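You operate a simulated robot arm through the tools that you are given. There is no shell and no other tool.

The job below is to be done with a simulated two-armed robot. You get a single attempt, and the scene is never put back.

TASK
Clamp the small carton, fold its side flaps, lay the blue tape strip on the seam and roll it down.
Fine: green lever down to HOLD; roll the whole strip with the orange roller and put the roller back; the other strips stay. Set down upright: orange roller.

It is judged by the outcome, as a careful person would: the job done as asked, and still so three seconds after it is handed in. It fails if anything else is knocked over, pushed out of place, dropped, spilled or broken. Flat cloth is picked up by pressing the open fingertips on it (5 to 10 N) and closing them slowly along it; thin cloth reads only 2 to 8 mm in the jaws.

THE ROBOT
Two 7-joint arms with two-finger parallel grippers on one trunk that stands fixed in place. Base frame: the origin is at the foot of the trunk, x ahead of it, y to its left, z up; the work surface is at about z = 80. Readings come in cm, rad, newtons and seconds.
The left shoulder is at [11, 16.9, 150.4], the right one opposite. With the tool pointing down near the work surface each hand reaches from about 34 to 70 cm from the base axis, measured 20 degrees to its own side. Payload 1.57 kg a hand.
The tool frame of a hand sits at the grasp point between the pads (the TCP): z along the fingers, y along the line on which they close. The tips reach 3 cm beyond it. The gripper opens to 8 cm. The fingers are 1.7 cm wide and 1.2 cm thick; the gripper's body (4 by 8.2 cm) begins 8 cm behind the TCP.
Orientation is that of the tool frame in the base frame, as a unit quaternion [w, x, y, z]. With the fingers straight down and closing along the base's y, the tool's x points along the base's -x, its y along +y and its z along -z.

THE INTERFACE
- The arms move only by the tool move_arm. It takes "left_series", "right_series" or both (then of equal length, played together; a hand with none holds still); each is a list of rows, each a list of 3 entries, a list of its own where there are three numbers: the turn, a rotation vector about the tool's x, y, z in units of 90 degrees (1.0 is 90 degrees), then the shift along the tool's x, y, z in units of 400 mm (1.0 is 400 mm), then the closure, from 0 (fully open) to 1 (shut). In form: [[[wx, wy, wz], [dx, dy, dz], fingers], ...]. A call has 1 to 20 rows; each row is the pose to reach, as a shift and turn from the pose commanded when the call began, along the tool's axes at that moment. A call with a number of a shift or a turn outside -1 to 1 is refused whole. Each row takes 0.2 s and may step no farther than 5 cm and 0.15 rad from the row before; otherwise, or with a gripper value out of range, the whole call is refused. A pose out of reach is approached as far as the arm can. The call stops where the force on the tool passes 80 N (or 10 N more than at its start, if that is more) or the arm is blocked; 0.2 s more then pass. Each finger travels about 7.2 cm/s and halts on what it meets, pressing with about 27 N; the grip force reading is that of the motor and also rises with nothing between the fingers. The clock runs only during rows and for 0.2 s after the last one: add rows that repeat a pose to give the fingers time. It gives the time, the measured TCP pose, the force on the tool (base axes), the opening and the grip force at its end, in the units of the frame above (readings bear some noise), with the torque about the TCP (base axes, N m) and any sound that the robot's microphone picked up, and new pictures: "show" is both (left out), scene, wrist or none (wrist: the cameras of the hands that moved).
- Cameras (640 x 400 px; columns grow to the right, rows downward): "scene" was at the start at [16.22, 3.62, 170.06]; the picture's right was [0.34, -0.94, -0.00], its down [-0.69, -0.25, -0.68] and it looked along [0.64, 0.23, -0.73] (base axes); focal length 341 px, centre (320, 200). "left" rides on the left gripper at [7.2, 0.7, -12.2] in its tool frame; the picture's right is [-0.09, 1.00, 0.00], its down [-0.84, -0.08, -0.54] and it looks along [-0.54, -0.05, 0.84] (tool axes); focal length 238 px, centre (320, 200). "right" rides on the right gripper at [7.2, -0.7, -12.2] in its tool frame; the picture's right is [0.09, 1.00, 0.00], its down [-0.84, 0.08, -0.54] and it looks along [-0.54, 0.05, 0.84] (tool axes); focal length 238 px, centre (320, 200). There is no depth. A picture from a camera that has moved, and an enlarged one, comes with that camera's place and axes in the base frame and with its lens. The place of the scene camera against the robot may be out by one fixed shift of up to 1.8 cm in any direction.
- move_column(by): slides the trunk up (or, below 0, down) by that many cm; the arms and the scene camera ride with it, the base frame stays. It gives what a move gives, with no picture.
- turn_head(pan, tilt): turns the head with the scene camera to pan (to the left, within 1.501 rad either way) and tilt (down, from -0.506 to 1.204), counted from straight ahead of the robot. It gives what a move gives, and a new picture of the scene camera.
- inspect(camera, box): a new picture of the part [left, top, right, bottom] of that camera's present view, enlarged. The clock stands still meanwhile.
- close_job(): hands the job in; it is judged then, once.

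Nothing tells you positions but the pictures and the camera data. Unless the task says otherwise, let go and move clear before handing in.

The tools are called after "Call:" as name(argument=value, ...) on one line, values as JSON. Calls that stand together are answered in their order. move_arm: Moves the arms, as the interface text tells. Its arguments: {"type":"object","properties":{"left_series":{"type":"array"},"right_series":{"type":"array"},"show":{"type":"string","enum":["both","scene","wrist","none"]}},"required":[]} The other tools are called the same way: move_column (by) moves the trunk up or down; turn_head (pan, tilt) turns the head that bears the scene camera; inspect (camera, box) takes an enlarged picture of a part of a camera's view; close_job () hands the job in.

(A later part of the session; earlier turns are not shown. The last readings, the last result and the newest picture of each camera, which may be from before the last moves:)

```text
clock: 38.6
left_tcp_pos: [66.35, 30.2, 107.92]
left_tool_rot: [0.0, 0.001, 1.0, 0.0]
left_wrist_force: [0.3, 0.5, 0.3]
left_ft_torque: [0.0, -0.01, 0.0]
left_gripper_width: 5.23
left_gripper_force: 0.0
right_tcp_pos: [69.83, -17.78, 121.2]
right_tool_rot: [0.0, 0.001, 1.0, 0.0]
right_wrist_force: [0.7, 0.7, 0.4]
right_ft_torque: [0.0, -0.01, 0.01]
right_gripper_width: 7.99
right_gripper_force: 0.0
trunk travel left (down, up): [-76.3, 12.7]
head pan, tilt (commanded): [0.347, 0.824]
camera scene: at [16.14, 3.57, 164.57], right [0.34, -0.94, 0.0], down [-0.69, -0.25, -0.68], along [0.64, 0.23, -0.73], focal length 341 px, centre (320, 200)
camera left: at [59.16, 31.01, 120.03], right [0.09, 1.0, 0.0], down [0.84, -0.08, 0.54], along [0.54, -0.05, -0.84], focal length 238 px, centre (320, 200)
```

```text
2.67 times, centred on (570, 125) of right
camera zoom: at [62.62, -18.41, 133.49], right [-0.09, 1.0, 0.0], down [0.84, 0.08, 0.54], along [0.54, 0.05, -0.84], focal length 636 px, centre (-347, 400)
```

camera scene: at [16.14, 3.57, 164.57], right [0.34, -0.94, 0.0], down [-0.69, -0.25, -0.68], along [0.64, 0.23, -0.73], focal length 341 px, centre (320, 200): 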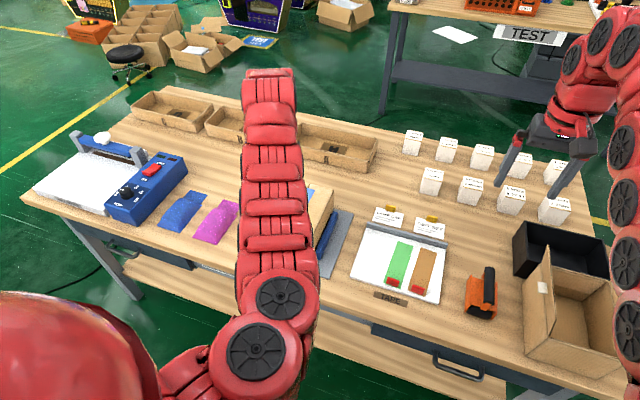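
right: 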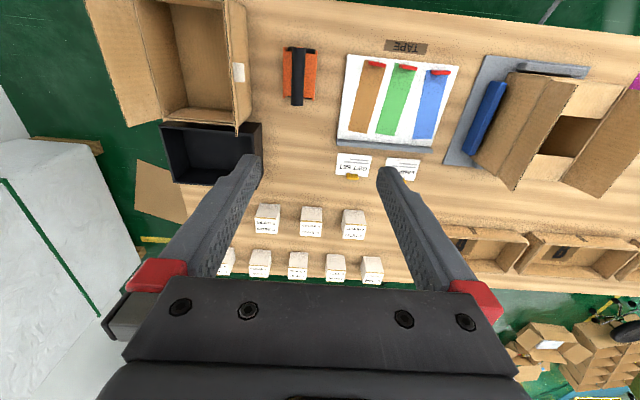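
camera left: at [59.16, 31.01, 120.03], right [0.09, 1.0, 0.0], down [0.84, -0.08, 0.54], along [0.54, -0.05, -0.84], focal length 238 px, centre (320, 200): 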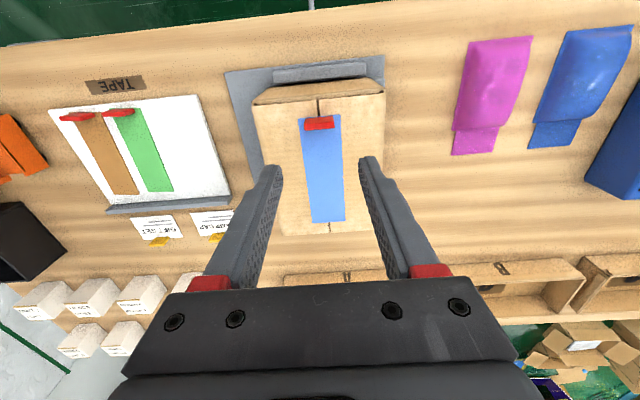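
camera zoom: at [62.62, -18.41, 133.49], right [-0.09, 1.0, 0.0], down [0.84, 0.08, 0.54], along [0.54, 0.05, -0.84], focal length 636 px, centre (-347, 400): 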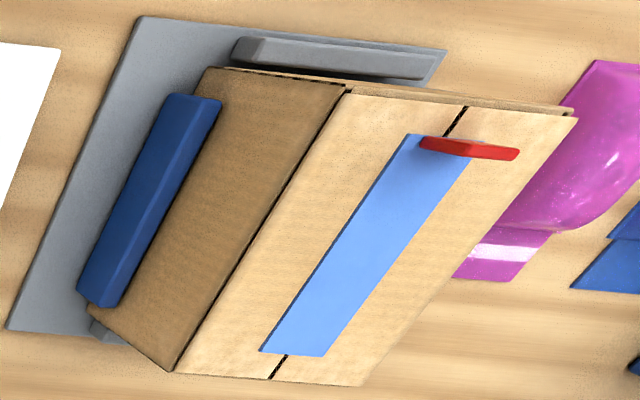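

The blue strip lies flat and centred on the seam. Now I study the orange roller to plan the grasp.

Call:
inspect(camera="scene", box=[450, 250, 520, 330])

Call:
inspect(camera="right", box=[260, 30, 340, 130])

Call:
inspect(camera="right", box=[40, 0, 380, 220])

```text
5.00 times, centred on (485, 290) of scene
camera zoom: at [16.14, 3.57, 164.57], right [0.34, -0.94, 0.0], down [-0.69, -0.25, -0.68], along [0.64, 0.23, -0.73], focal length 1704 px, centre (-505, -250)
```

zoom: 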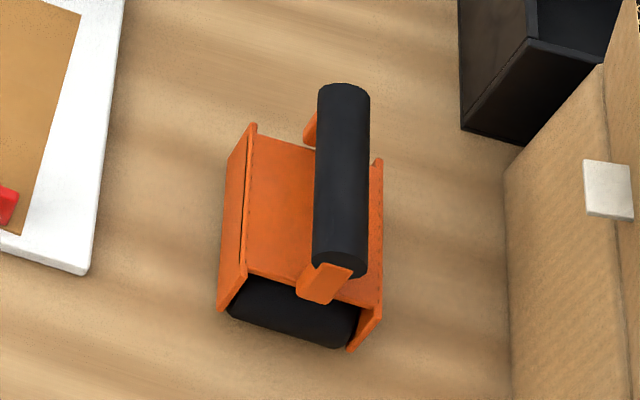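

```text
4.00 times, centred on (300, 80) of right
camera zoom: at [62.62, -18.41, 133.49], right [-0.09, 1.0, 0.0], down [0.84, 0.08, 0.54], along [0.54, 0.05, -0.84], focal length 953 px, centre (400, 680)
```

zoom: 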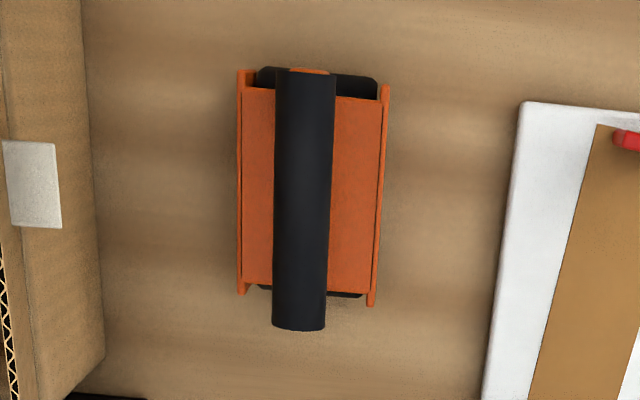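

```text
1.82 times, centred on (210, 110) of right
camera zoom: at [62.62, -18.41, 133.49], right [-0.09, 1.0, 0.0], down [0.84, 0.08, 0.54], along [0.54, 0.05, -0.84], focal length 433 px, centre (520, 364)
```

zoom: 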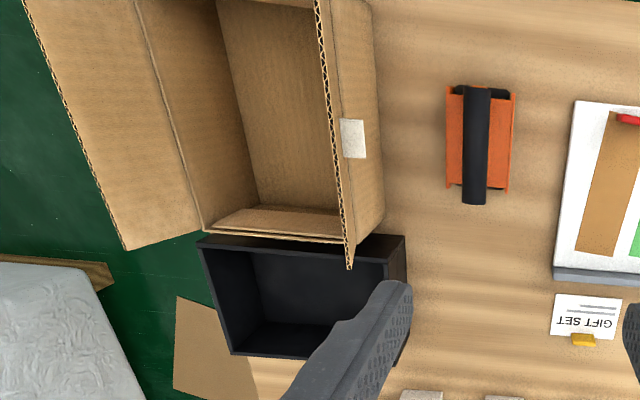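

The roller is a carriage with two black rollers (axes along y) and a handle along x from x≈63.2 to 72.9 at y≈−22.1, z≈88.7. I'll use the left hand with a 25° forward tilt; first I move the right hand out of the way.

Call:
move_arm(right_series=[[[0, 0, 0], [0.04, -0.1, -0.04], 0], [[0, 0, 0], [0.09, -0.2, -0.08], 0], [[0, 0, 0], [0.14, -0.3, -0.12], 0], [[0, 0, 0], [0.19, -0.4, -0.12], 0], [[0, 0, 0], [0.24, -0.5, -0.12], 0], [[0, 0, 0], [0.29, -0.6, -0.12], 0]])

```text
clock: 40.0
left_tcp_pos: [66.36, 30.07, 107.84]
left_tool_rot: [0.0, 0.001, 1.0, 0.0]
left_wrist_force: [-0.2, -0.1, 0.0]
left_ft_torque: [0.02, -0.03, 0.03]
left_gripper_width: 5.2
left_gripper_force: 0.1
right_tcp_pos: [60.18, -42.52, 120.29]
right_tool_rot: [0.001, 0.001, 1.0, 0.001]
right_wrist_force: [-0.7, 0.2, 0.0]
right_ft_torque: [0.01, -0.01, 0.0]
right_gripper_width: 8.03
right_gripper_force: 0.0
right hand out of reach, approached as far as the arm can: row 1, 2, 3, 4, 5, 6
trunk travel left (down, up): [-76.3, 12.7]
head pan, tilt (commanded): [0.347, 0.824]
camera scene: at [16.12, 3.47, 164.57], right [0.34, -0.94, 0.0], down [-0.69, -0.25, -0.68], along [0.64, 0.23, -0.73], focal length 341 px, centre (320, 200)
camera right: at [53.09, -43.17, 132.54], right [-0.09, 1.0, 0.0], down [0.84, 0.08, 0.54], along [0.54, 0.05, -0.84], focal length 238 px, centre (320, 200)
```

scene: 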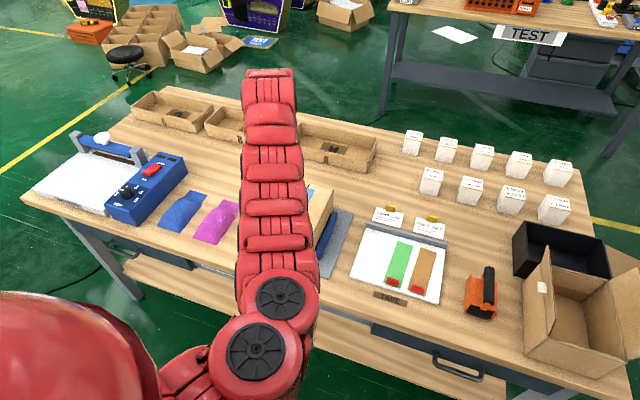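
right: 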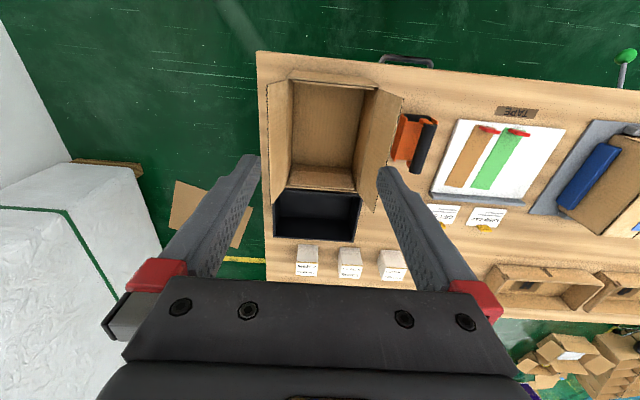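

Call:
inspect(camera="right", box=[370, 90, 470, 190])

Call:
inspect(camera="right", box=[250, 40, 410, 270])

```text
4.00 times, centred on (420, 140) of right
camera zoom: at [53.09, -43.17, 132.54], right [-0.09, 1.0, 0.0], down [0.84, 0.08, 0.54], along [0.54, 0.05, -0.84], focal length 953 px, centre (-80, 440)
```

zoom: 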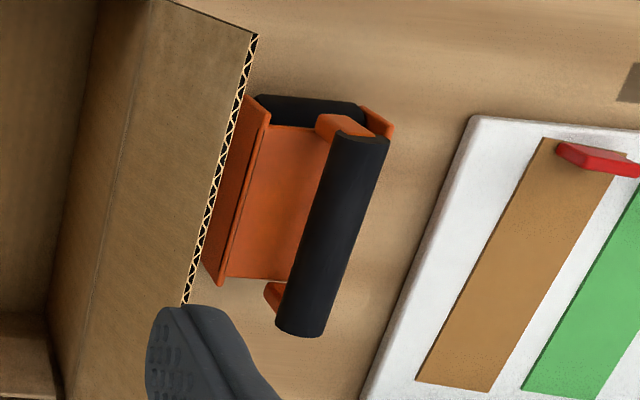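

```text
1.74 times, centred on (330, 155) of right
camera zoom: at [53.09, -43.17, 132.54], right [-0.09, 1.0, 0.0], down [0.84, 0.08, 0.54], along [0.54, 0.05, -0.84], focal length 414 px, centre (303, 278)
```

zoom: 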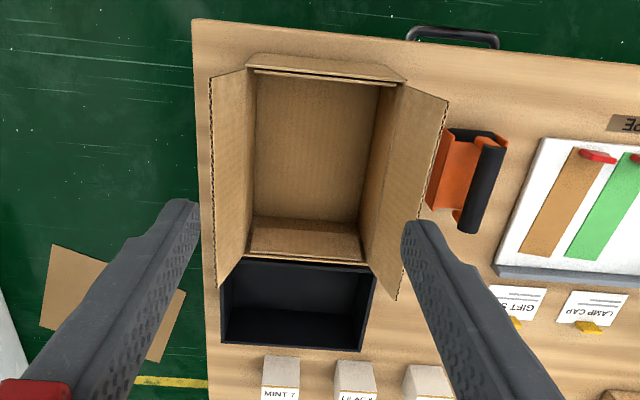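

The handle axis is confirmed at y≈−22.1, z≈88.8. I bring the left hand across at height, beginning the forward tilt on the way.

Call:
move_arm(left_series=[[[0, 0, 0], [-0.0035, -0.1025, -0.029], 0.35], [[0, 0, 0], [-0.0035, -0.215, -0.054], 0.35], [[0, 0, 0], [-0.0035, -0.3275, -0.054], 0.35], [[0, 0, 0], [-0.0035, -0.44, -0.054], 0.35], [[0, 0, 0], [-0.0035, -0.5525, -0.054], 0.35], [[0, 0, 0], [-0.0035, -0.665, -0.054], 0.35], [[0, -0.067, 0], [-0.016, -0.7775, -0.029], 0.35], [[0, -0.133, 0], [-0.016, -0.89, -0.004], 0.35], [[0, -0.2, 0], [-0.016, -1.0, 0.021], 0.35]])

```text
clock: 42.0
left_tcp_pos: [66.71, -9.9, 106.86]
left_tool_rot: [0.156, 0.001, 0.988, 0.0]
left_wrist_force: [-1.0, -0.2, -0.2]
left_ft_torque: [-0.01, -0.02, -0.01]
left_gripper_width: 5.18
left_gripper_force: 0.1
right_tcp_pos: [60.48, -42.38, 120.17]
right_tool_rot: [0.0, 0.001, 1.0, 0.0]
right_wrist_force: [-0.3, 0.5, -0.5]
right_ft_torque: [0.01, -0.02, -0.01]
right_gripper_width: 8.0
right_gripper_force: 0.0
trunk travel left (down, up): [-76.3, 12.7]
head pan, tilt (commanded): [0.347, 0.824]
camera scene: at [16.22, 3.49, 164.56], right [0.34, -0.94, 0.0], down [-0.69, -0.25, -0.68], along [0.64, 0.23, -0.73], focal length 341 px, centre (320, 200)
camera left: at [56.18, -9.18, 116.41], right [0.09, 1.0, 0.03], down [0.63, -0.08, 0.77], along [0.77, -0.05, -0.63], focal length 238 px, centre (320, 200)
```

scene: 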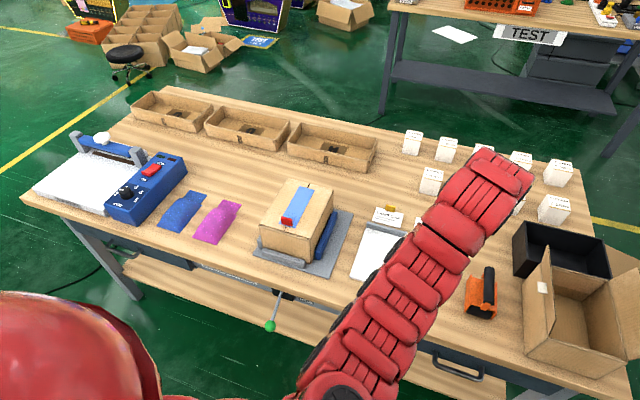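
left: 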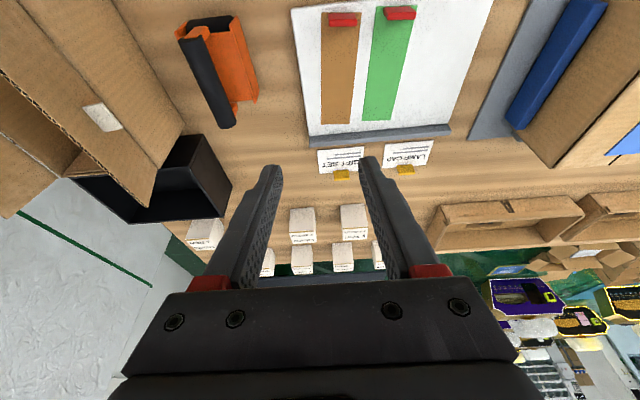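

Call:
move_arm(left_series=[[[0, -0.03, 0], [0.02, -0.08, 0.025], 0.35], [[0, -0.06, 0], [0.045, -0.16, 0.055], 0.35], [[0, -0.078, 0], [0.07, -0.235, 0.09], 0.35], [[0, -0.078, 0], [0.093, -0.305, 0.124], 0.35]])

Call:
inspect(camera="left", box=[220, 20, 420, 220])

```text
clock: 43.0
left_tcp_pos: [64.76, -22.26, 100.81]
left_tool_rot: [0.216, 0.0, 0.976, 0.001]
left_wrist_force: [0.1, -0.7, -0.5]
left_ft_torque: [0.05, 0.02, 0.02]
left_gripper_width: 5.2
left_gripper_force: 0.1
right_tcp_pos: [60.47, -42.53, 120.29]
right_tool_rot: [0.001, 0.002, 1.0, 0.0]
right_wrist_force: [0.6, -0.8, 0.0]
right_ft_torque: [0.02, -0.01, 0.01]
right_gripper_width: 7.98
right_gripper_force: 0.2
trunk travel left (down, up): [-76.3, 12.7]
head pan, tilt (commanded): [0.347, 0.824]
camera scene: at [16.22, 3.45, 164.56], right [0.34, -0.94, 0.0], down [-0.69, -0.25, -0.68], along [0.64, 0.23, -0.73], focal length 341 px, centre (320, 200)
camera left: at [53.03, -21.43, 108.79], right [0.08, 1.0, 0.04], down [0.53, -0.08, 0.84], along [0.84, -0.05, -0.53], focal length 238 px, centre (320, 200)
```

scene: 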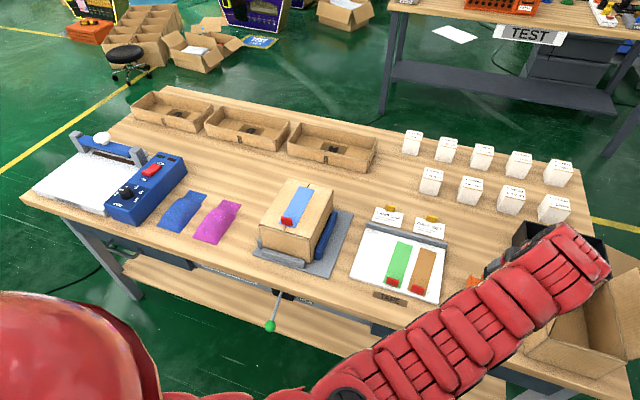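
left: 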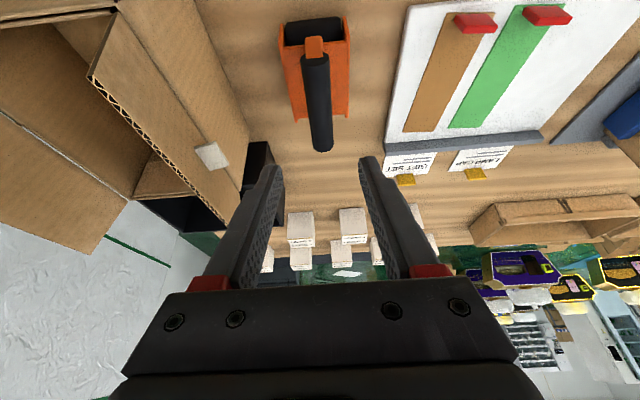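

```text
2.00 times, centred on (320, 120) of left
camera zoom: at [53.03, -21.43, 108.79], right [0.08, 1.0, 0.04], down [0.53, -0.08, 0.84], along [0.84, -0.05, -0.53], focal length 477 px, centre (320, 360)
```

zoom: 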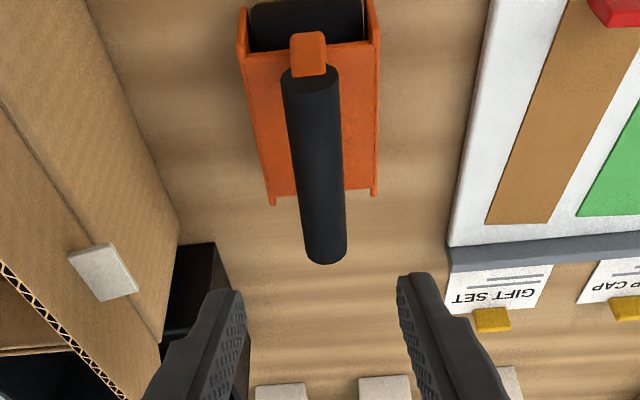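

The handle lies between the fingers at y≈−22.0. I descend to grip it at its middle, TCP ≈[68.1, −22.05, 89.5].

Call:
move_arm(left_series=[[[0, 0, 0], [0.0145, 0.002, 0.0971], 0.4], [[0, 0, 0], [0.029, 0.004, 0.194], 0.45], [[0, 0, 0], [0.0435, 0.005, 0.26], 0.45], [[0, 0, 0], [0.0435, 0.005, 0.2914], 0.45]])

Call:
inspect(camera="left", box=[200, 60, 440, 300])

Call:
inspect(camera="right", box=[360, 60, 520, 220])

```text
clock: 44.0
left_tcp_pos: [66.81, -21.42, 91.79]
left_tool_rot: [0.215, 0.002, 0.977, -0.001]
left_wrist_force: [0.0, -0.2, 0.0]
left_ft_torque: [-0.01, -0.02, -0.03]
left_gripper_width: 4.42
left_gripper_force: 0.0
left hand out of reach, approached as far as the arm can: row 3, 4
right_tcp_pos: [60.5, -42.34, 120.36]
right_tool_rot: [0.002, 0.001, 1.0, 0.0]
right_wrist_force: [-0.1, 0.2, 0.4]
right_ft_torque: [-0.01, -0.03, 0.01]
right_gripper_width: 8.0
right_gripper_force: 0.2
trunk travel left (down, up): [-76.3, 12.7]
head pan, tilt (commanded): [0.347, 0.824]
camera scene: at [16.2, 3.59, 164.56], right [0.34, -0.94, 0.0], down [-0.69, -0.25, -0.68], along [0.64, 0.23, -0.73], focal length 341 px, centre (320, 200)
camera left: at [55.1, -20.7, 99.79], right [0.09, 1.0, 0.04], down [0.53, -0.08, 0.84], along [0.84, -0.05, -0.53], focal length 238 px, centre (320, 200)
```

scene: 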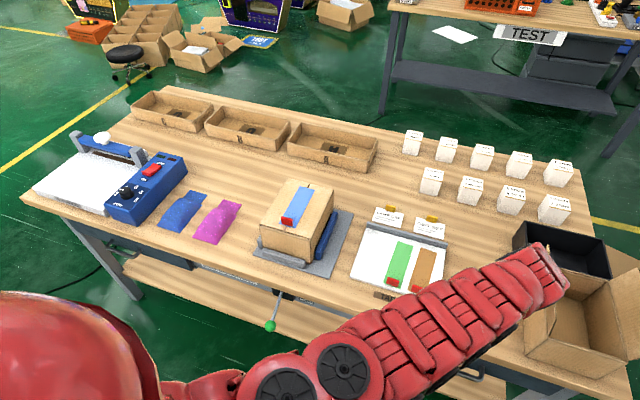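
left: 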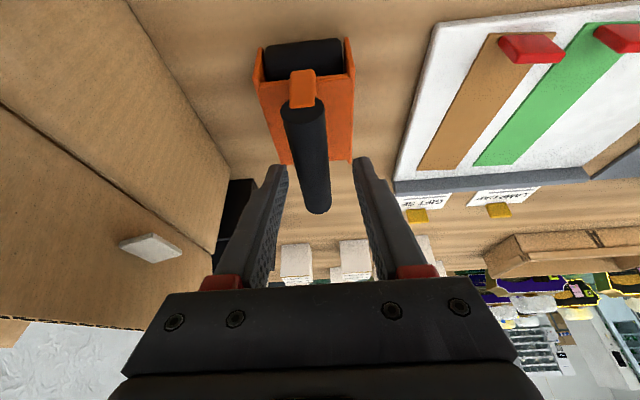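

```text
1.67 times, centred on (320, 180) of left
camera zoom: at [55.1, -20.7, 99.79], right [0.09, 1.0, 0.04], down [0.53, -0.08, 0.84], along [0.84, -0.05, -0.53], focal length 397 px, centre (320, 233)
```

zoom: 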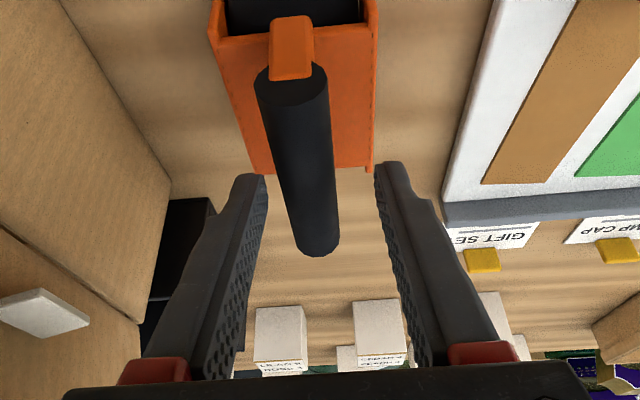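

```text
2.50 times, centred on (440, 140) of right
camera zoom: at [53.18, -43.03, 132.55], right [-0.09, 1.0, 0.0], down [0.84, 0.08, 0.54], along [0.54, 0.05, -0.84], focal length 596 px, centre (20, 350)
```

zoom: 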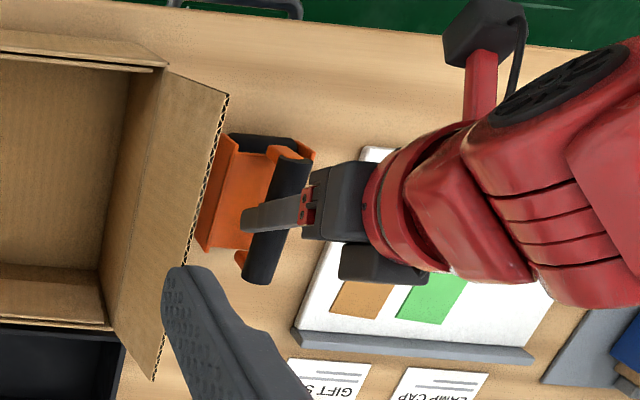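

The arm meets a joint limit just above the handle. I back off upward, then lower the trunk so the arm has room.

Call:
move_arm(left_series=[[[0, 0, 0], [-0.019, 0, -0.08], 0.45], [[0, 0, 0], [-0.038, -0.01, -0.16], 0.45], [[0, 0, 0], [-0.057, -0.017, -0.241], 0.45]], show="none")

Call:
move_column(by=-6)

```text
clock: 44.8
left_tcp_pos: [65.0, -22.29, 101.66]
left_tool_rot: [0.217, 0.002, 0.976, -0.001]
left_wrist_force: [0.4, -0.8, 0.2]
left_ft_torque: [-0.02, -0.02, 0.06]
left_gripper_width: 4.41
left_gripper_force: 0.2
right_tcp_pos: [60.46, -42.32, 120.26]
right_tool_rot: [0.002, 0.001, 1.0, 0.0]
right_wrist_force: [0.0, -0.5, 0.7]
right_ft_torque: [-0.01, -0.03, 0.0]
right_gripper_width: 7.98
right_gripper_force: 0.1
trunk travel left (down, up): [-76.3, 12.7]
head pan, tilt (commanded): [0.347, 0.824]
```

```text
clock: 45.8
left_tcp_pos: [65.06, -22.21, 95.65]
left_tool_rot: [0.216, 0.0, 0.976, 0.0]
left_wrist_force: [-0.9, 0.7, -0.3]
left_ft_torque: [0.02, -0.01, 0.01]
left_gripper_width: 4.41
left_gripper_force: 0.1
right_tcp_pos: [60.37, -42.32, 114.27]
right_tool_rot: [0.002, 0.0, 1.0, 0.001]
right_wrist_force: [0.4, -1.2, -0.1]
right_ft_torque: [-0.01, 0.02, -0.02]
right_gripper_width: 8.0
right_gripper_force: 0.0
trunk travel left (down, up): [-70.3, 18.7]
head pan, tilt (commanded): [0.347, 0.824]
```

Call:
move_arm(left_series=[[[0, 0, 0], [-0.001, 0.002, 0.06], 0.45], [[0, 0, 0], [-0.003, 0.004, 0.12], 0.45], [[0, 0, 0], [-0.004, 0.004, 0.1715], 0.45]])

Call:
inspect(camera="left", box=[200, 60, 440, 300])

Call:
inspect(camera="right", box=[360, 60, 520, 220])

```text
clock: 46.6
left_tcp_pos: [67.53, -22.15, 90.64]
left_tool_rot: [0.216, 0.002, 0.976, 0.0]
left_wrist_force: [-0.2, -0.5, -0.1]
left_ft_torque: [-0.02, -0.02, 0.0]
left_gripper_width: 4.41
left_gripper_force: 0.0
left hand out of reach, approached as far as the arm can: row 3
right_tcp_pos: [60.36, -42.38, 114.31]
right_tool_rot: [0.001, 0.001, 1.0, -0.001]
right_wrist_force: [0.0, 0.0, 0.3]
right_ft_torque: [0.02, 0.01, -0.02]
right_gripper_width: 8.0
right_gripper_force: 0.0
trunk travel left (down, up): [-70.3, 18.7]
head pan, tilt (commanded): [0.347, 0.824]
camera scene: at [16.21, 3.58, 158.56], right [0.34, -0.94, 0.0], down [-0.69, -0.25, -0.68], along [0.64, 0.23, -0.73], focal length 341 px, centre (320, 200)
camera left: at [55.85, -21.34, 98.64], right [0.09, 1.0, 0.04], down [0.53, -0.08, 0.84], along [0.84, -0.05, -0.53], focal length 238 px, centre (320, 200)
```

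scene: 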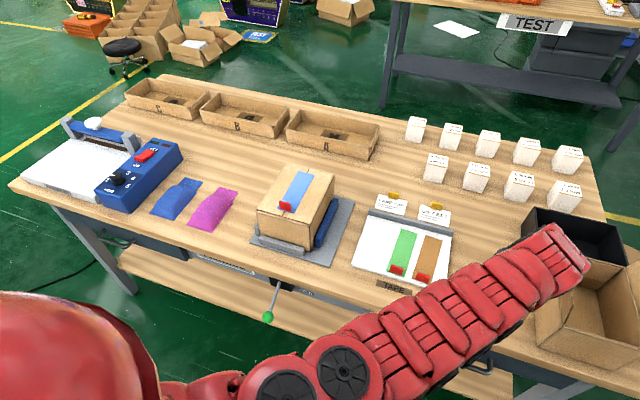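
left: 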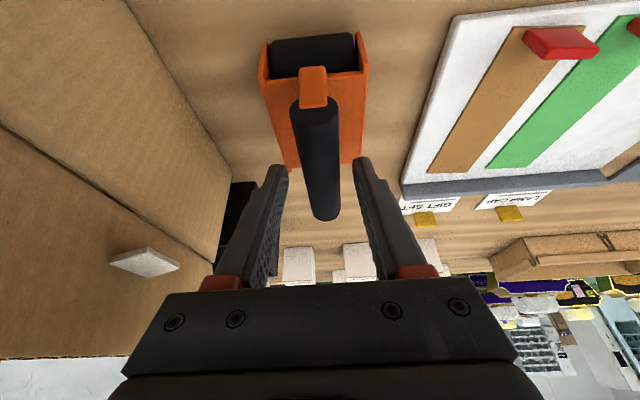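

```text
1.67 times, centred on (320, 180) of left
camera zoom: at [55.85, -21.34, 98.64], right [0.09, 1.0, 0.04], down [0.53, -0.08, 0.84], along [0.84, -0.05, -0.53], focal length 397 px, centre (320, 233)
```

zoom: 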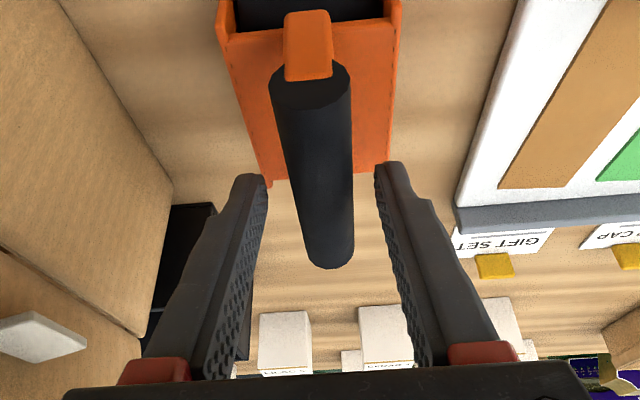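

```text
2.50 times, centred on (440, 140) of right
camera zoom: at [53.19, -43.04, 126.55], right [-0.09, 1.0, 0.0], down [0.84, 0.08, 0.54], along [0.54, 0.05, -0.84], focal length 596 px, centre (20, 350)
```

zoom: 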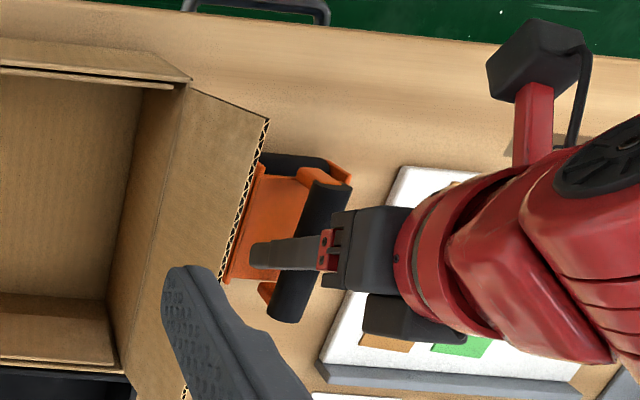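

Almost there: I lower the trunk 1.3 cm more so the pads sit fully around the handle.

Call:
move_column(by=-1.3)

Call:
move_arm(left_series=[[[0, 0, 0], [0, 0, 0], 0.55], [[0, 0, 0], [0, 0, 0], 0.65], [[0, 0, 0], [0, 0, 0], 0.75], [[0, 0, 0], [0, 0, 0], 0.9], [[0, 0, 0], [0, 0, 0], 0.9]])

Call:
inspect(camera="left", box=[200, 60, 440, 300])

Call:
inspect(camera="right", box=[360, 60, 520, 220])

```text
clock: 47.2
left_tcp_pos: [67.62, -22.19, 89.23]
left_tool_rot: [0.216, 0.0, 0.976, 0.0]
left_wrist_force: [0.5, 0.9, 0.7]
left_ft_torque: [-0.02, 0.03, -0.03]
left_gripper_width: 4.36
left_gripper_force: 0.0
right_tcp_pos: [60.36, -42.26, 112.98]
right_tool_rot: [0.002, 0.001, 1.0, 0.001]
right_wrist_force: [0.1, 1.0, 0.4]
right_ft_torque: [0.01, -0.01, 0.03]
right_gripper_width: 8.01
right_gripper_force: 0.0
trunk travel left (down, up): [-69.0, 20.0]
head pan, tilt (commanded): [0.347, 0.824]
```

```text
clock: 48.4
left_tcp_pos: [67.62, -22.12, 89.24]
left_tool_rot: [0.216, 0.001, 0.976, 0.0]
left_wrist_force: [-0.7, 1.2, 0.2]
left_ft_torque: [0.0, 0.0, 0.03]
left_gripper_width: 2.32
left_gripper_force: 27.3
right_tcp_pos: [60.31, -42.28, 113.01]
right_tool_rot: [0.001, 0.001, 1.0, 0.0]
right_wrist_force: [0.3, 0.1, -0.2]
right_ft_torque: [-0.02, 0.01, -0.01]
right_gripper_width: 8.04
right_gripper_force: 0.1
trunk travel left (down, up): [-69.0, 20.0]
head pan, tilt (commanded): [0.347, 0.824]
camera scene: at [16.21, 3.62, 157.26], right [0.34, -0.94, 0.0], down [-0.69, -0.25, -0.68], along [0.64, 0.23, -0.73], focal length 341 px, centre (320, 200)
camera left: at [55.84, -21.29, 97.34], right [0.09, 1.0, 0.04], down [0.53, -0.08, 0.84], along [0.84, -0.05, -0.53], focal length 238 px, centre (320, 200)
```

scene: 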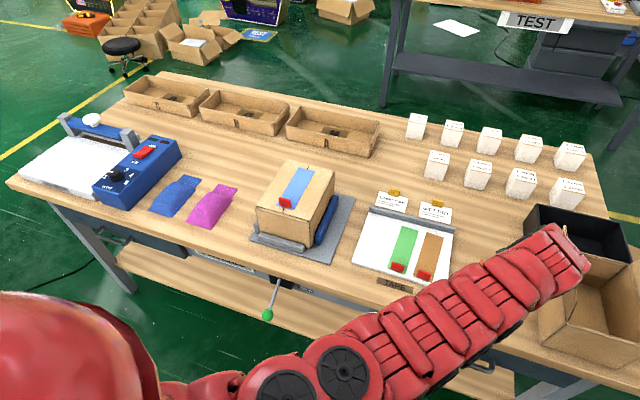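
left: 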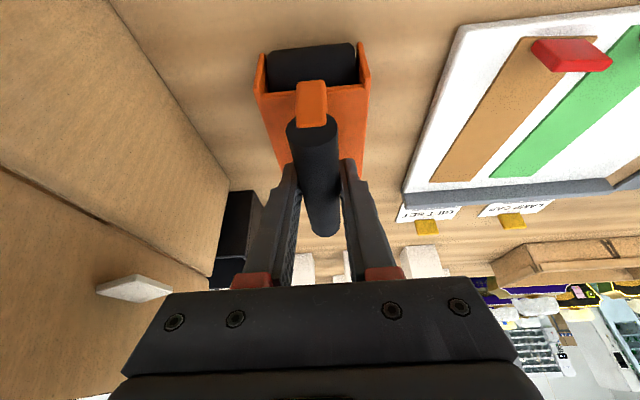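

```text
1.67 times, centred on (320, 180) of left
camera zoom: at [55.84, -21.29, 97.34], right [0.09, 1.0, 0.04], down [0.53, -0.08, 0.84], along [0.84, -0.05, -0.53], focal length 397 px, centre (320, 233)
```

zoom: 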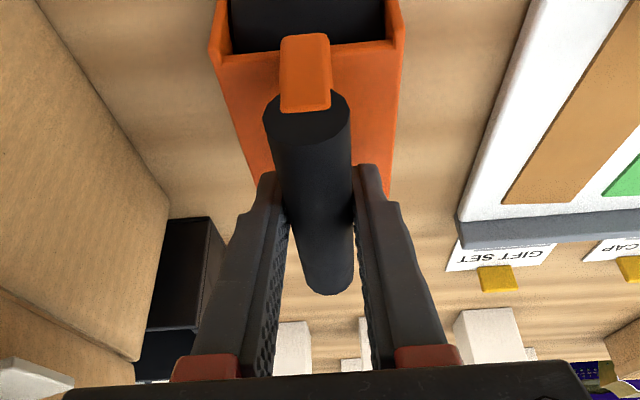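

```text
2.50 times, centred on (440, 140) of right
camera zoom: at [53.19, -43.0, 125.26], right [-0.09, 1.0, 0.0], down [0.84, 0.08, 0.54], along [0.54, 0.05, -0.84], focal length 596 px, centre (20, 350)
```

zoom: 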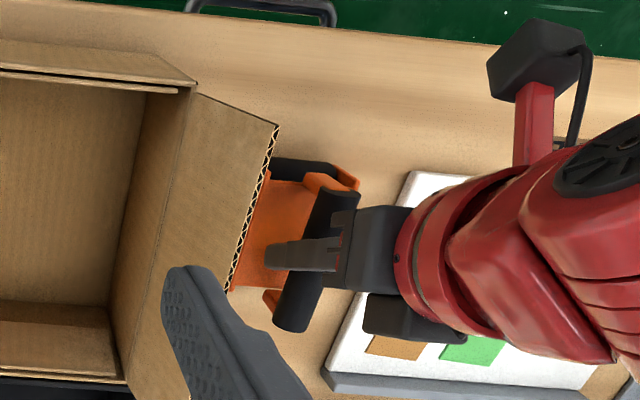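

Handle gripped (2.3 cm, 27 N); original TCP there is [67.62, −22.15, 89.24]. I raise the trunk to lift the roller straight up, first a little.

Call:
move_column(by=3)

Call:
inspect(camera="left", box=[200, 20, 440, 280])

Call:
inspect(camera="right", box=[360, 60, 520, 220])

```text
clock: 49.2
left_tcp_pos: [67.48, -22.1, 92.14]
left_tool_rot: [0.216, 0.002, 0.976, -0.001]
left_wrist_force: [-0.1, 0.2, -3.4]
left_ft_torque: [0.0, 0.02, 0.02]
left_gripper_width: 2.35
left_gripper_force: 27.1
right_tcp_pos: [60.41, -42.45, 115.91]
right_tool_rot: [0.001, 0.001, 1.0, 0.001]
right_wrist_force: [0.6, 0.3, -0.2]
right_ft_torque: [0.03, 0.02, 0.01]
right_gripper_width: 8.02
right_gripper_force: 0.1
trunk travel left (down, up): [-72.0, 17.0]
head pan, tilt (commanded): [0.347, 0.824]
```

```text
1.54 times, centred on (320, 150) of left
camera zoom: at [55.9, -21.35, 100.27], right [0.09, 1.0, 0.04], down [0.53, -0.08, 0.84], along [0.84, -0.05, -0.54], focal length 367 px, centre (320, 277)
```

zoom: 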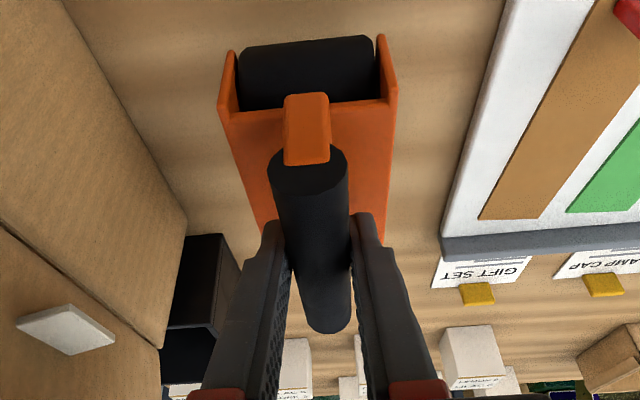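

```text
2.50 times, centred on (440, 140) of right
camera zoom: at [53.29, -43.06, 128.19], right [-0.09, 1.0, 0.0], down [0.84, 0.08, 0.54], along [0.54, 0.05, -0.84], focal length 596 px, centre (20, 350)
```

zoom: 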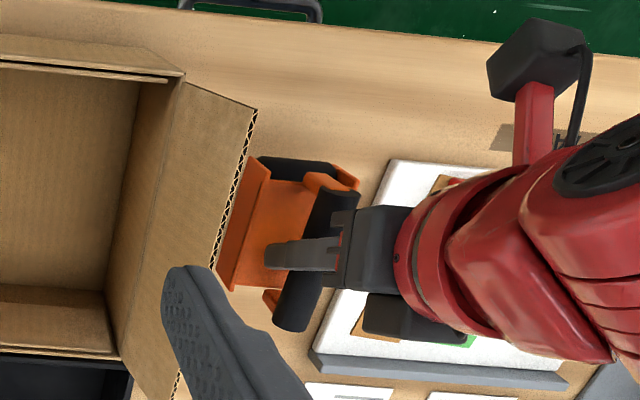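

The roller is lifted level (weight ~3.4 N). I raise the trunk the rest of the way.

Call:
move_column(by=16.8)

Call:
inspect(camera="left", box=[0, 0, 640, 400])

Call:
inspect(camera="scene", box=[0, 0, 640, 400])

Call:
inspect(camera="right", box=[320, 60, 640, 260])

```text
clock: 51.1
left_tcp_pos: [67.6, -22.13, 108.93]
left_tool_rot: [0.215, 0.001, 0.977, 0.0]
left_wrist_force: [0.6, -0.6, -2.6]
left_ft_torque: [0.04, 0.01, -0.02]
left_gripper_width: 2.32
left_gripper_force: 27.2
right_tcp_pos: [60.51, -42.52, 132.82]
right_tool_rot: [0.002, 0.001, 1.0, 0.0]
right_wrist_force: [0.8, -0.3, -0.3]
right_ft_torque: [0.02, -0.01, -0.05]
right_gripper_width: 8.01
right_gripper_force: 0.1
trunk travel left (down, up): [-88.8, 0.2]
head pan, tilt (commanded): [0.347, 0.824]
```

```text
1.00 times, centred on (320, 200) of left (not enlarged: the box is as wide or as high as the picture)
camera zoom: at [55.88, -21.33, 117.09], right [0.09, 1.0, 0.04], down [0.53, -0.08, 0.84], along [0.84, -0.05, -0.53], focal length 238 px, centre (320, 200)
```

zoom: 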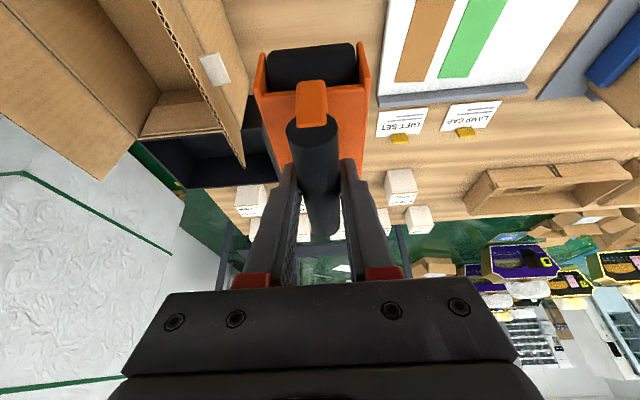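

```text
1.00 times, centred on (320, 200) of scene (not enlarged: the box is as wide or as high as the picture)
camera zoom: at [16.29, 3.57, 177.05], right [0.34, -0.94, 0.0], down [-0.69, -0.25, -0.68], along [0.64, 0.23, -0.73], focal length 341 px, centre (320, 200)
```

zoom: 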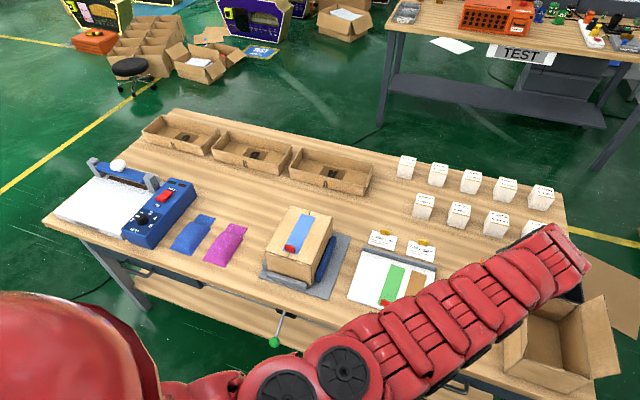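

```text
2.00 times, centred on (480, 160) of right
camera zoom: at [53.25, -43.04, 145.02], right [-0.09, 1.0, 0.0], down [0.84, 0.08, 0.54], along [0.54, 0.05, -0.84], focal length 477 px, centre (0, 280)
```

zoom: 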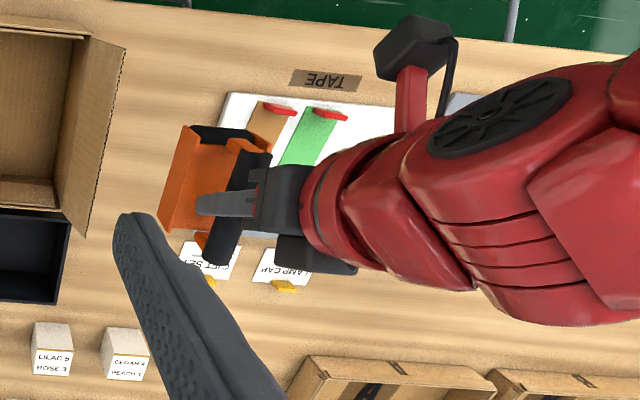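

The roller hangs level well above everything. I carry it left toward the carton at this height.

Call:
move_arm(left_series=[[[0, 0, 0], [-0.034, 0.1025, 0.0158], 0.9], [[0, 0, 0], [-0.068, 0.205, 0.0316], 0.9], [[0, 0, 0], [-0.102, 0.3075, 0.0475], 0.9], [[0, 0, 0], [-0.136, 0.41, 0.0633], 0.9], [[0, 0, 0], [-0.163, 0.5125, 0.076], 0.9], [[0, 0, 0], [-0.179, 0.615, 0.0833], 0.9], [[0, 0, 0], [-0.179, 0.7175, 0.0833], 0.9], [[0, 0, 0], [-0.179, 0.82, 0.0833], 0.9], [[0, 0, 0], [-0.179, 0.9225, 0.0833], 0.9]], show="scene")

```text
clock: 53.1
left_tcp_pos: [75.37, 15.04, 108.95]
left_tool_rot: [0.217, 0.001, 0.976, -0.001]
left_wrist_force: [-0.1, -0.2, -3.8]
left_ft_torque: [0.01, 0.0, 0.03]
left_gripper_width: 2.34
left_gripper_force: 27.3
right_tcp_pos: [60.46, -42.12, 132.84]
right_tool_rot: [0.0, 0.002, 1.0, -0.001]
right_wrist_force: [0.0, 0.3, 0.2]
right_ft_torque: [-0.05, 0.04, 0.01]
right_gripper_width: 7.99
right_gripper_force: 0.0
trunk travel left (down, up): [-88.8, 0.2]
head pan, tilt (commanded): [0.347, 0.824]
camera scene: at [16.28, 3.81, 177.05], right [0.34, -0.94, 0.0], down [-0.69, -0.25, -0.68], along [0.64, 0.23, -0.73], focal length 341 px, centre (320, 200)
```

scene: 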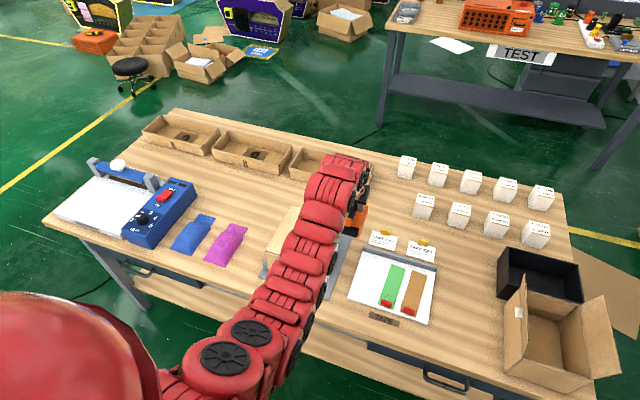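

Now over the carton centreline (y≈30.3); then I'll use the right wrist camera for a side view of the roller.

Call:
move_arm(left_series=[[[0, 0, 0], [0, 0.1, 0], 0.9], [[0, 0, 0], [0, 0.2, 0], 0.9], [[0, 0, 0], [0, 0.3, 0], 0.9], [[0, 0, 0], [0, 0.3815, 0], 0.9]], show="wrist")

Call:
move_arm(right_series=[[[-0.074, 0, 0], [0.007, 0.094, 0.041], 0.5], [[-0.148, 0, 0], [0.014, 0.188, 0.083], 0.8], [[-0.222, 0, 0], [0.021, 0.283, 0.125], 1], [[-0.296, 0, 0], [0.028, 0.377, 0.166], 1], [[-0.37, 0, 0], [0.035, 0.472, 0.208], 1], [[-0.444, 0, 0], [0.042, 0.566, 0.25], 1], [[-0.518, 0, 0], [0.049, 0.66, 0.29], 1], [[-0.592, 0, 0], [0.056, 0.755, 0.33], 1], [[-0.667, 0, 0], [0.0625, 0.85, 0.375], 1]])

```text
clock: 54.1
left_tcp_pos: [75.72, 29.99, 108.77]
left_tool_rot: [0.217, 0.002, 0.976, -0.002]
left_wrist_force: [0.2, -0.4, -4.0]
left_ft_torque: [-0.01, 0.02, -0.02]
left_gripper_width: 2.35
left_gripper_force: 26.8
right_tcp_pos: [60.41, -42.08, 132.78]
right_tool_rot: [0.001, 0.001, 1.0, 0.0]
right_wrist_force: [0.6, 0.9, 0.1]
right_ft_torque: [0.01, 0.02, 0.0]
right_gripper_width: 8.02
right_gripper_force: 0.1
trunk travel left (down, up): [-88.8, 0.2]
head pan, tilt (commanded): [0.347, 0.824]
camera left: at [64.01, 30.82, 116.88], right [0.09, 1.0, 0.04], down [0.53, -0.08, 0.84], along [0.84, -0.05, -0.53], focal length 238 px, centre (320, 200)
```

left: 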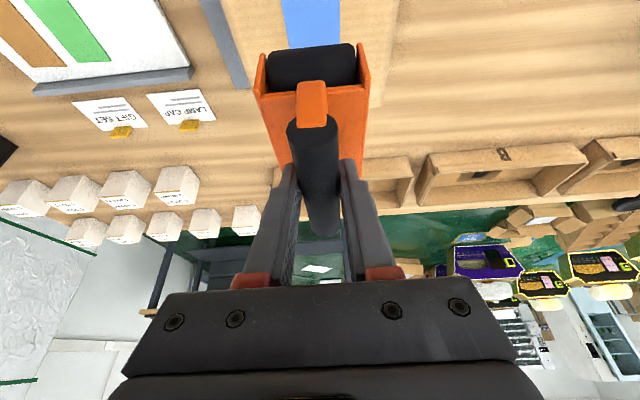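

```text
clock: 56.1
left_tcp_pos: [75.71, 30.14, 108.77]
left_tool_rot: [0.216, 0.002, 0.976, -0.001]
left_wrist_force: [-0.2, -0.8, -3.6]
left_ft_torque: [0.0, 0.01, 0.0]
left_gripper_width: 2.32
left_gripper_force: 27.4
right_tcp_pos: [59.18, -8.29, 117.58]
right_tool_rot: [0.001, 0.0, 0.866, 0.5]
right_wrist_force: [-0.5, 0.3, 0.1]
right_ft_torque: [-0.01, 0.01, -0.01]
right_gripper_width: 0.0
right_gripper_force: 21.4
right hand out of reach, approached as far as the arm can: row 5, 6, 7, 8, 9
trunk travel left (down, up): [-88.8, 0.2]
head pan, tilt (commanded): [0.347, 0.824]
camera scene: at [16.33, 3.97, 177.04], right [0.34, -0.94, 0.0], down [-0.69, -0.25, -0.68], along [0.64, 0.23, -0.73], focal length 341 px, centre (320, 200)
camera right: at [51.94, -19.26, 123.03], right [-0.09, 0.5, 0.86], down [0.84, -0.43, 0.34], along [0.54, 0.75, -0.38], focal length 238 px, centre (320, 200)
```

scene: 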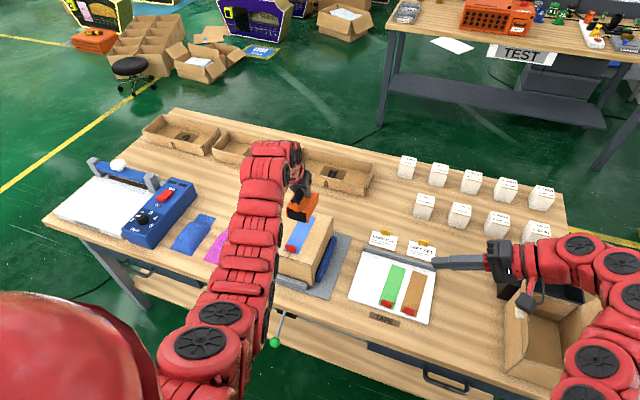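
right: 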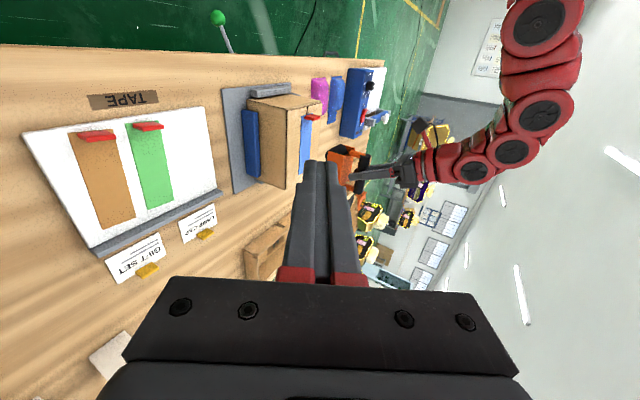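

Call:
inspect(camera="right", box=[230, 80, 390, 220])

Call:
inspect(camera="scene", box=[260, 170, 350, 270])

```text
2.86 times, centred on (310, 150) of right
camera zoom: at [51.94, -19.26, 123.03], right [-0.09, 0.5, 0.86], down [0.84, -0.43, 0.34], along [0.54, 0.75, -0.38], focal length 681 px, centre (349, 343)
```

zoom: 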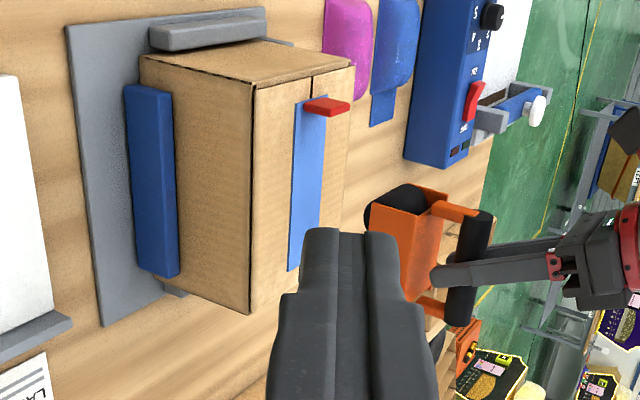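

```text
4.00 times, centred on (305, 220) of scene
camera zoom: at [16.33, 3.97, 177.04], right [0.34, -0.94, 0.0], down [-0.69, -0.25, -0.68], along [0.64, 0.23, -0.73], focal length 1364 px, centre (380, 120)
```

zoom: 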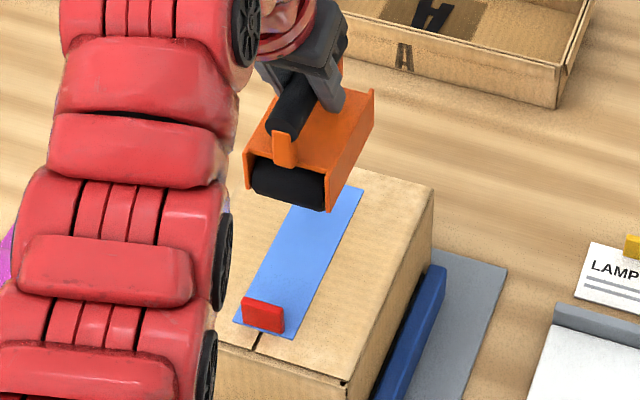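

Call:
move_arm(right_series=[[[0, 0, 0], [0, -0.087, 0.05], 1], [[0, 0, 0], [0, -0.173, 0.1], 1]], show="none")

Call:
inspect(camera="right", box=[260, 80, 420, 220])

Call:
inspect(camera="right", box=[330, 120, 420, 200])

```text
clock: 56.7
left_tcp_pos: [75.68, 29.95, 108.8]
left_tool_rot: [0.216, 0.002, 0.976, 0.0]
left_wrist_force: [0.7, -0.4, -3.3]
left_ft_torque: [-0.01, 0.02, -0.03]
left_gripper_width: 2.36
left_gripper_force: 27.0
right_tcp_pos: [59.5, -8.7, 109.12]
right_tool_rot: [0.001, 0.0, 0.866, 0.5]
right_wrist_force: [-0.7, 0.5, 0.0]
right_ft_torque: [-0.02, 0.04, 0.0]
right_gripper_width: 0.0
right_gripper_force: 21.5
trunk travel left (down, up): [-88.8, 0.2]
head pan, tilt (commanded): [0.347, 0.824]
```

```text
2.86 times, centred on (340, 150) of right
camera zoom: at [52.24, -19.61, 114.64], right [-0.09, 0.5, 0.86], down [0.84, -0.43, 0.34], along [0.54, 0.75, -0.38], focal length 681 px, centre (263, 343)
```

zoom: 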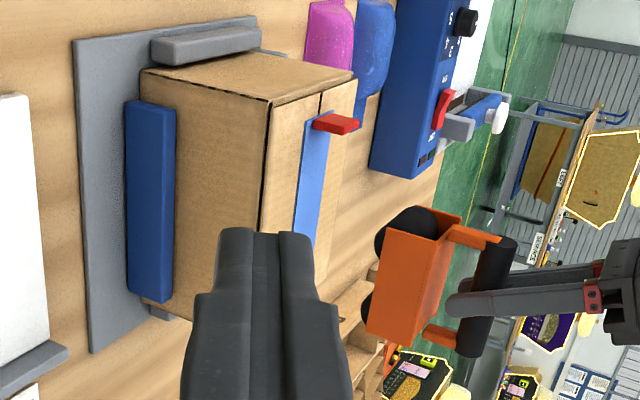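

```text
5.00 times, centred on (375, 160) of right
camera zoom: at [52.24, -19.61, 114.64], right [-0.09, 0.5, 0.86], down [0.84, -0.43, 0.34], along [0.54, 0.75, -0.38], focal length 1192 px, centre (45, 400)
```

zoom: 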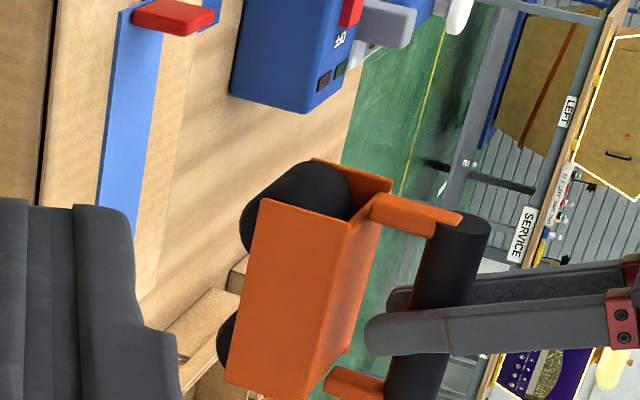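

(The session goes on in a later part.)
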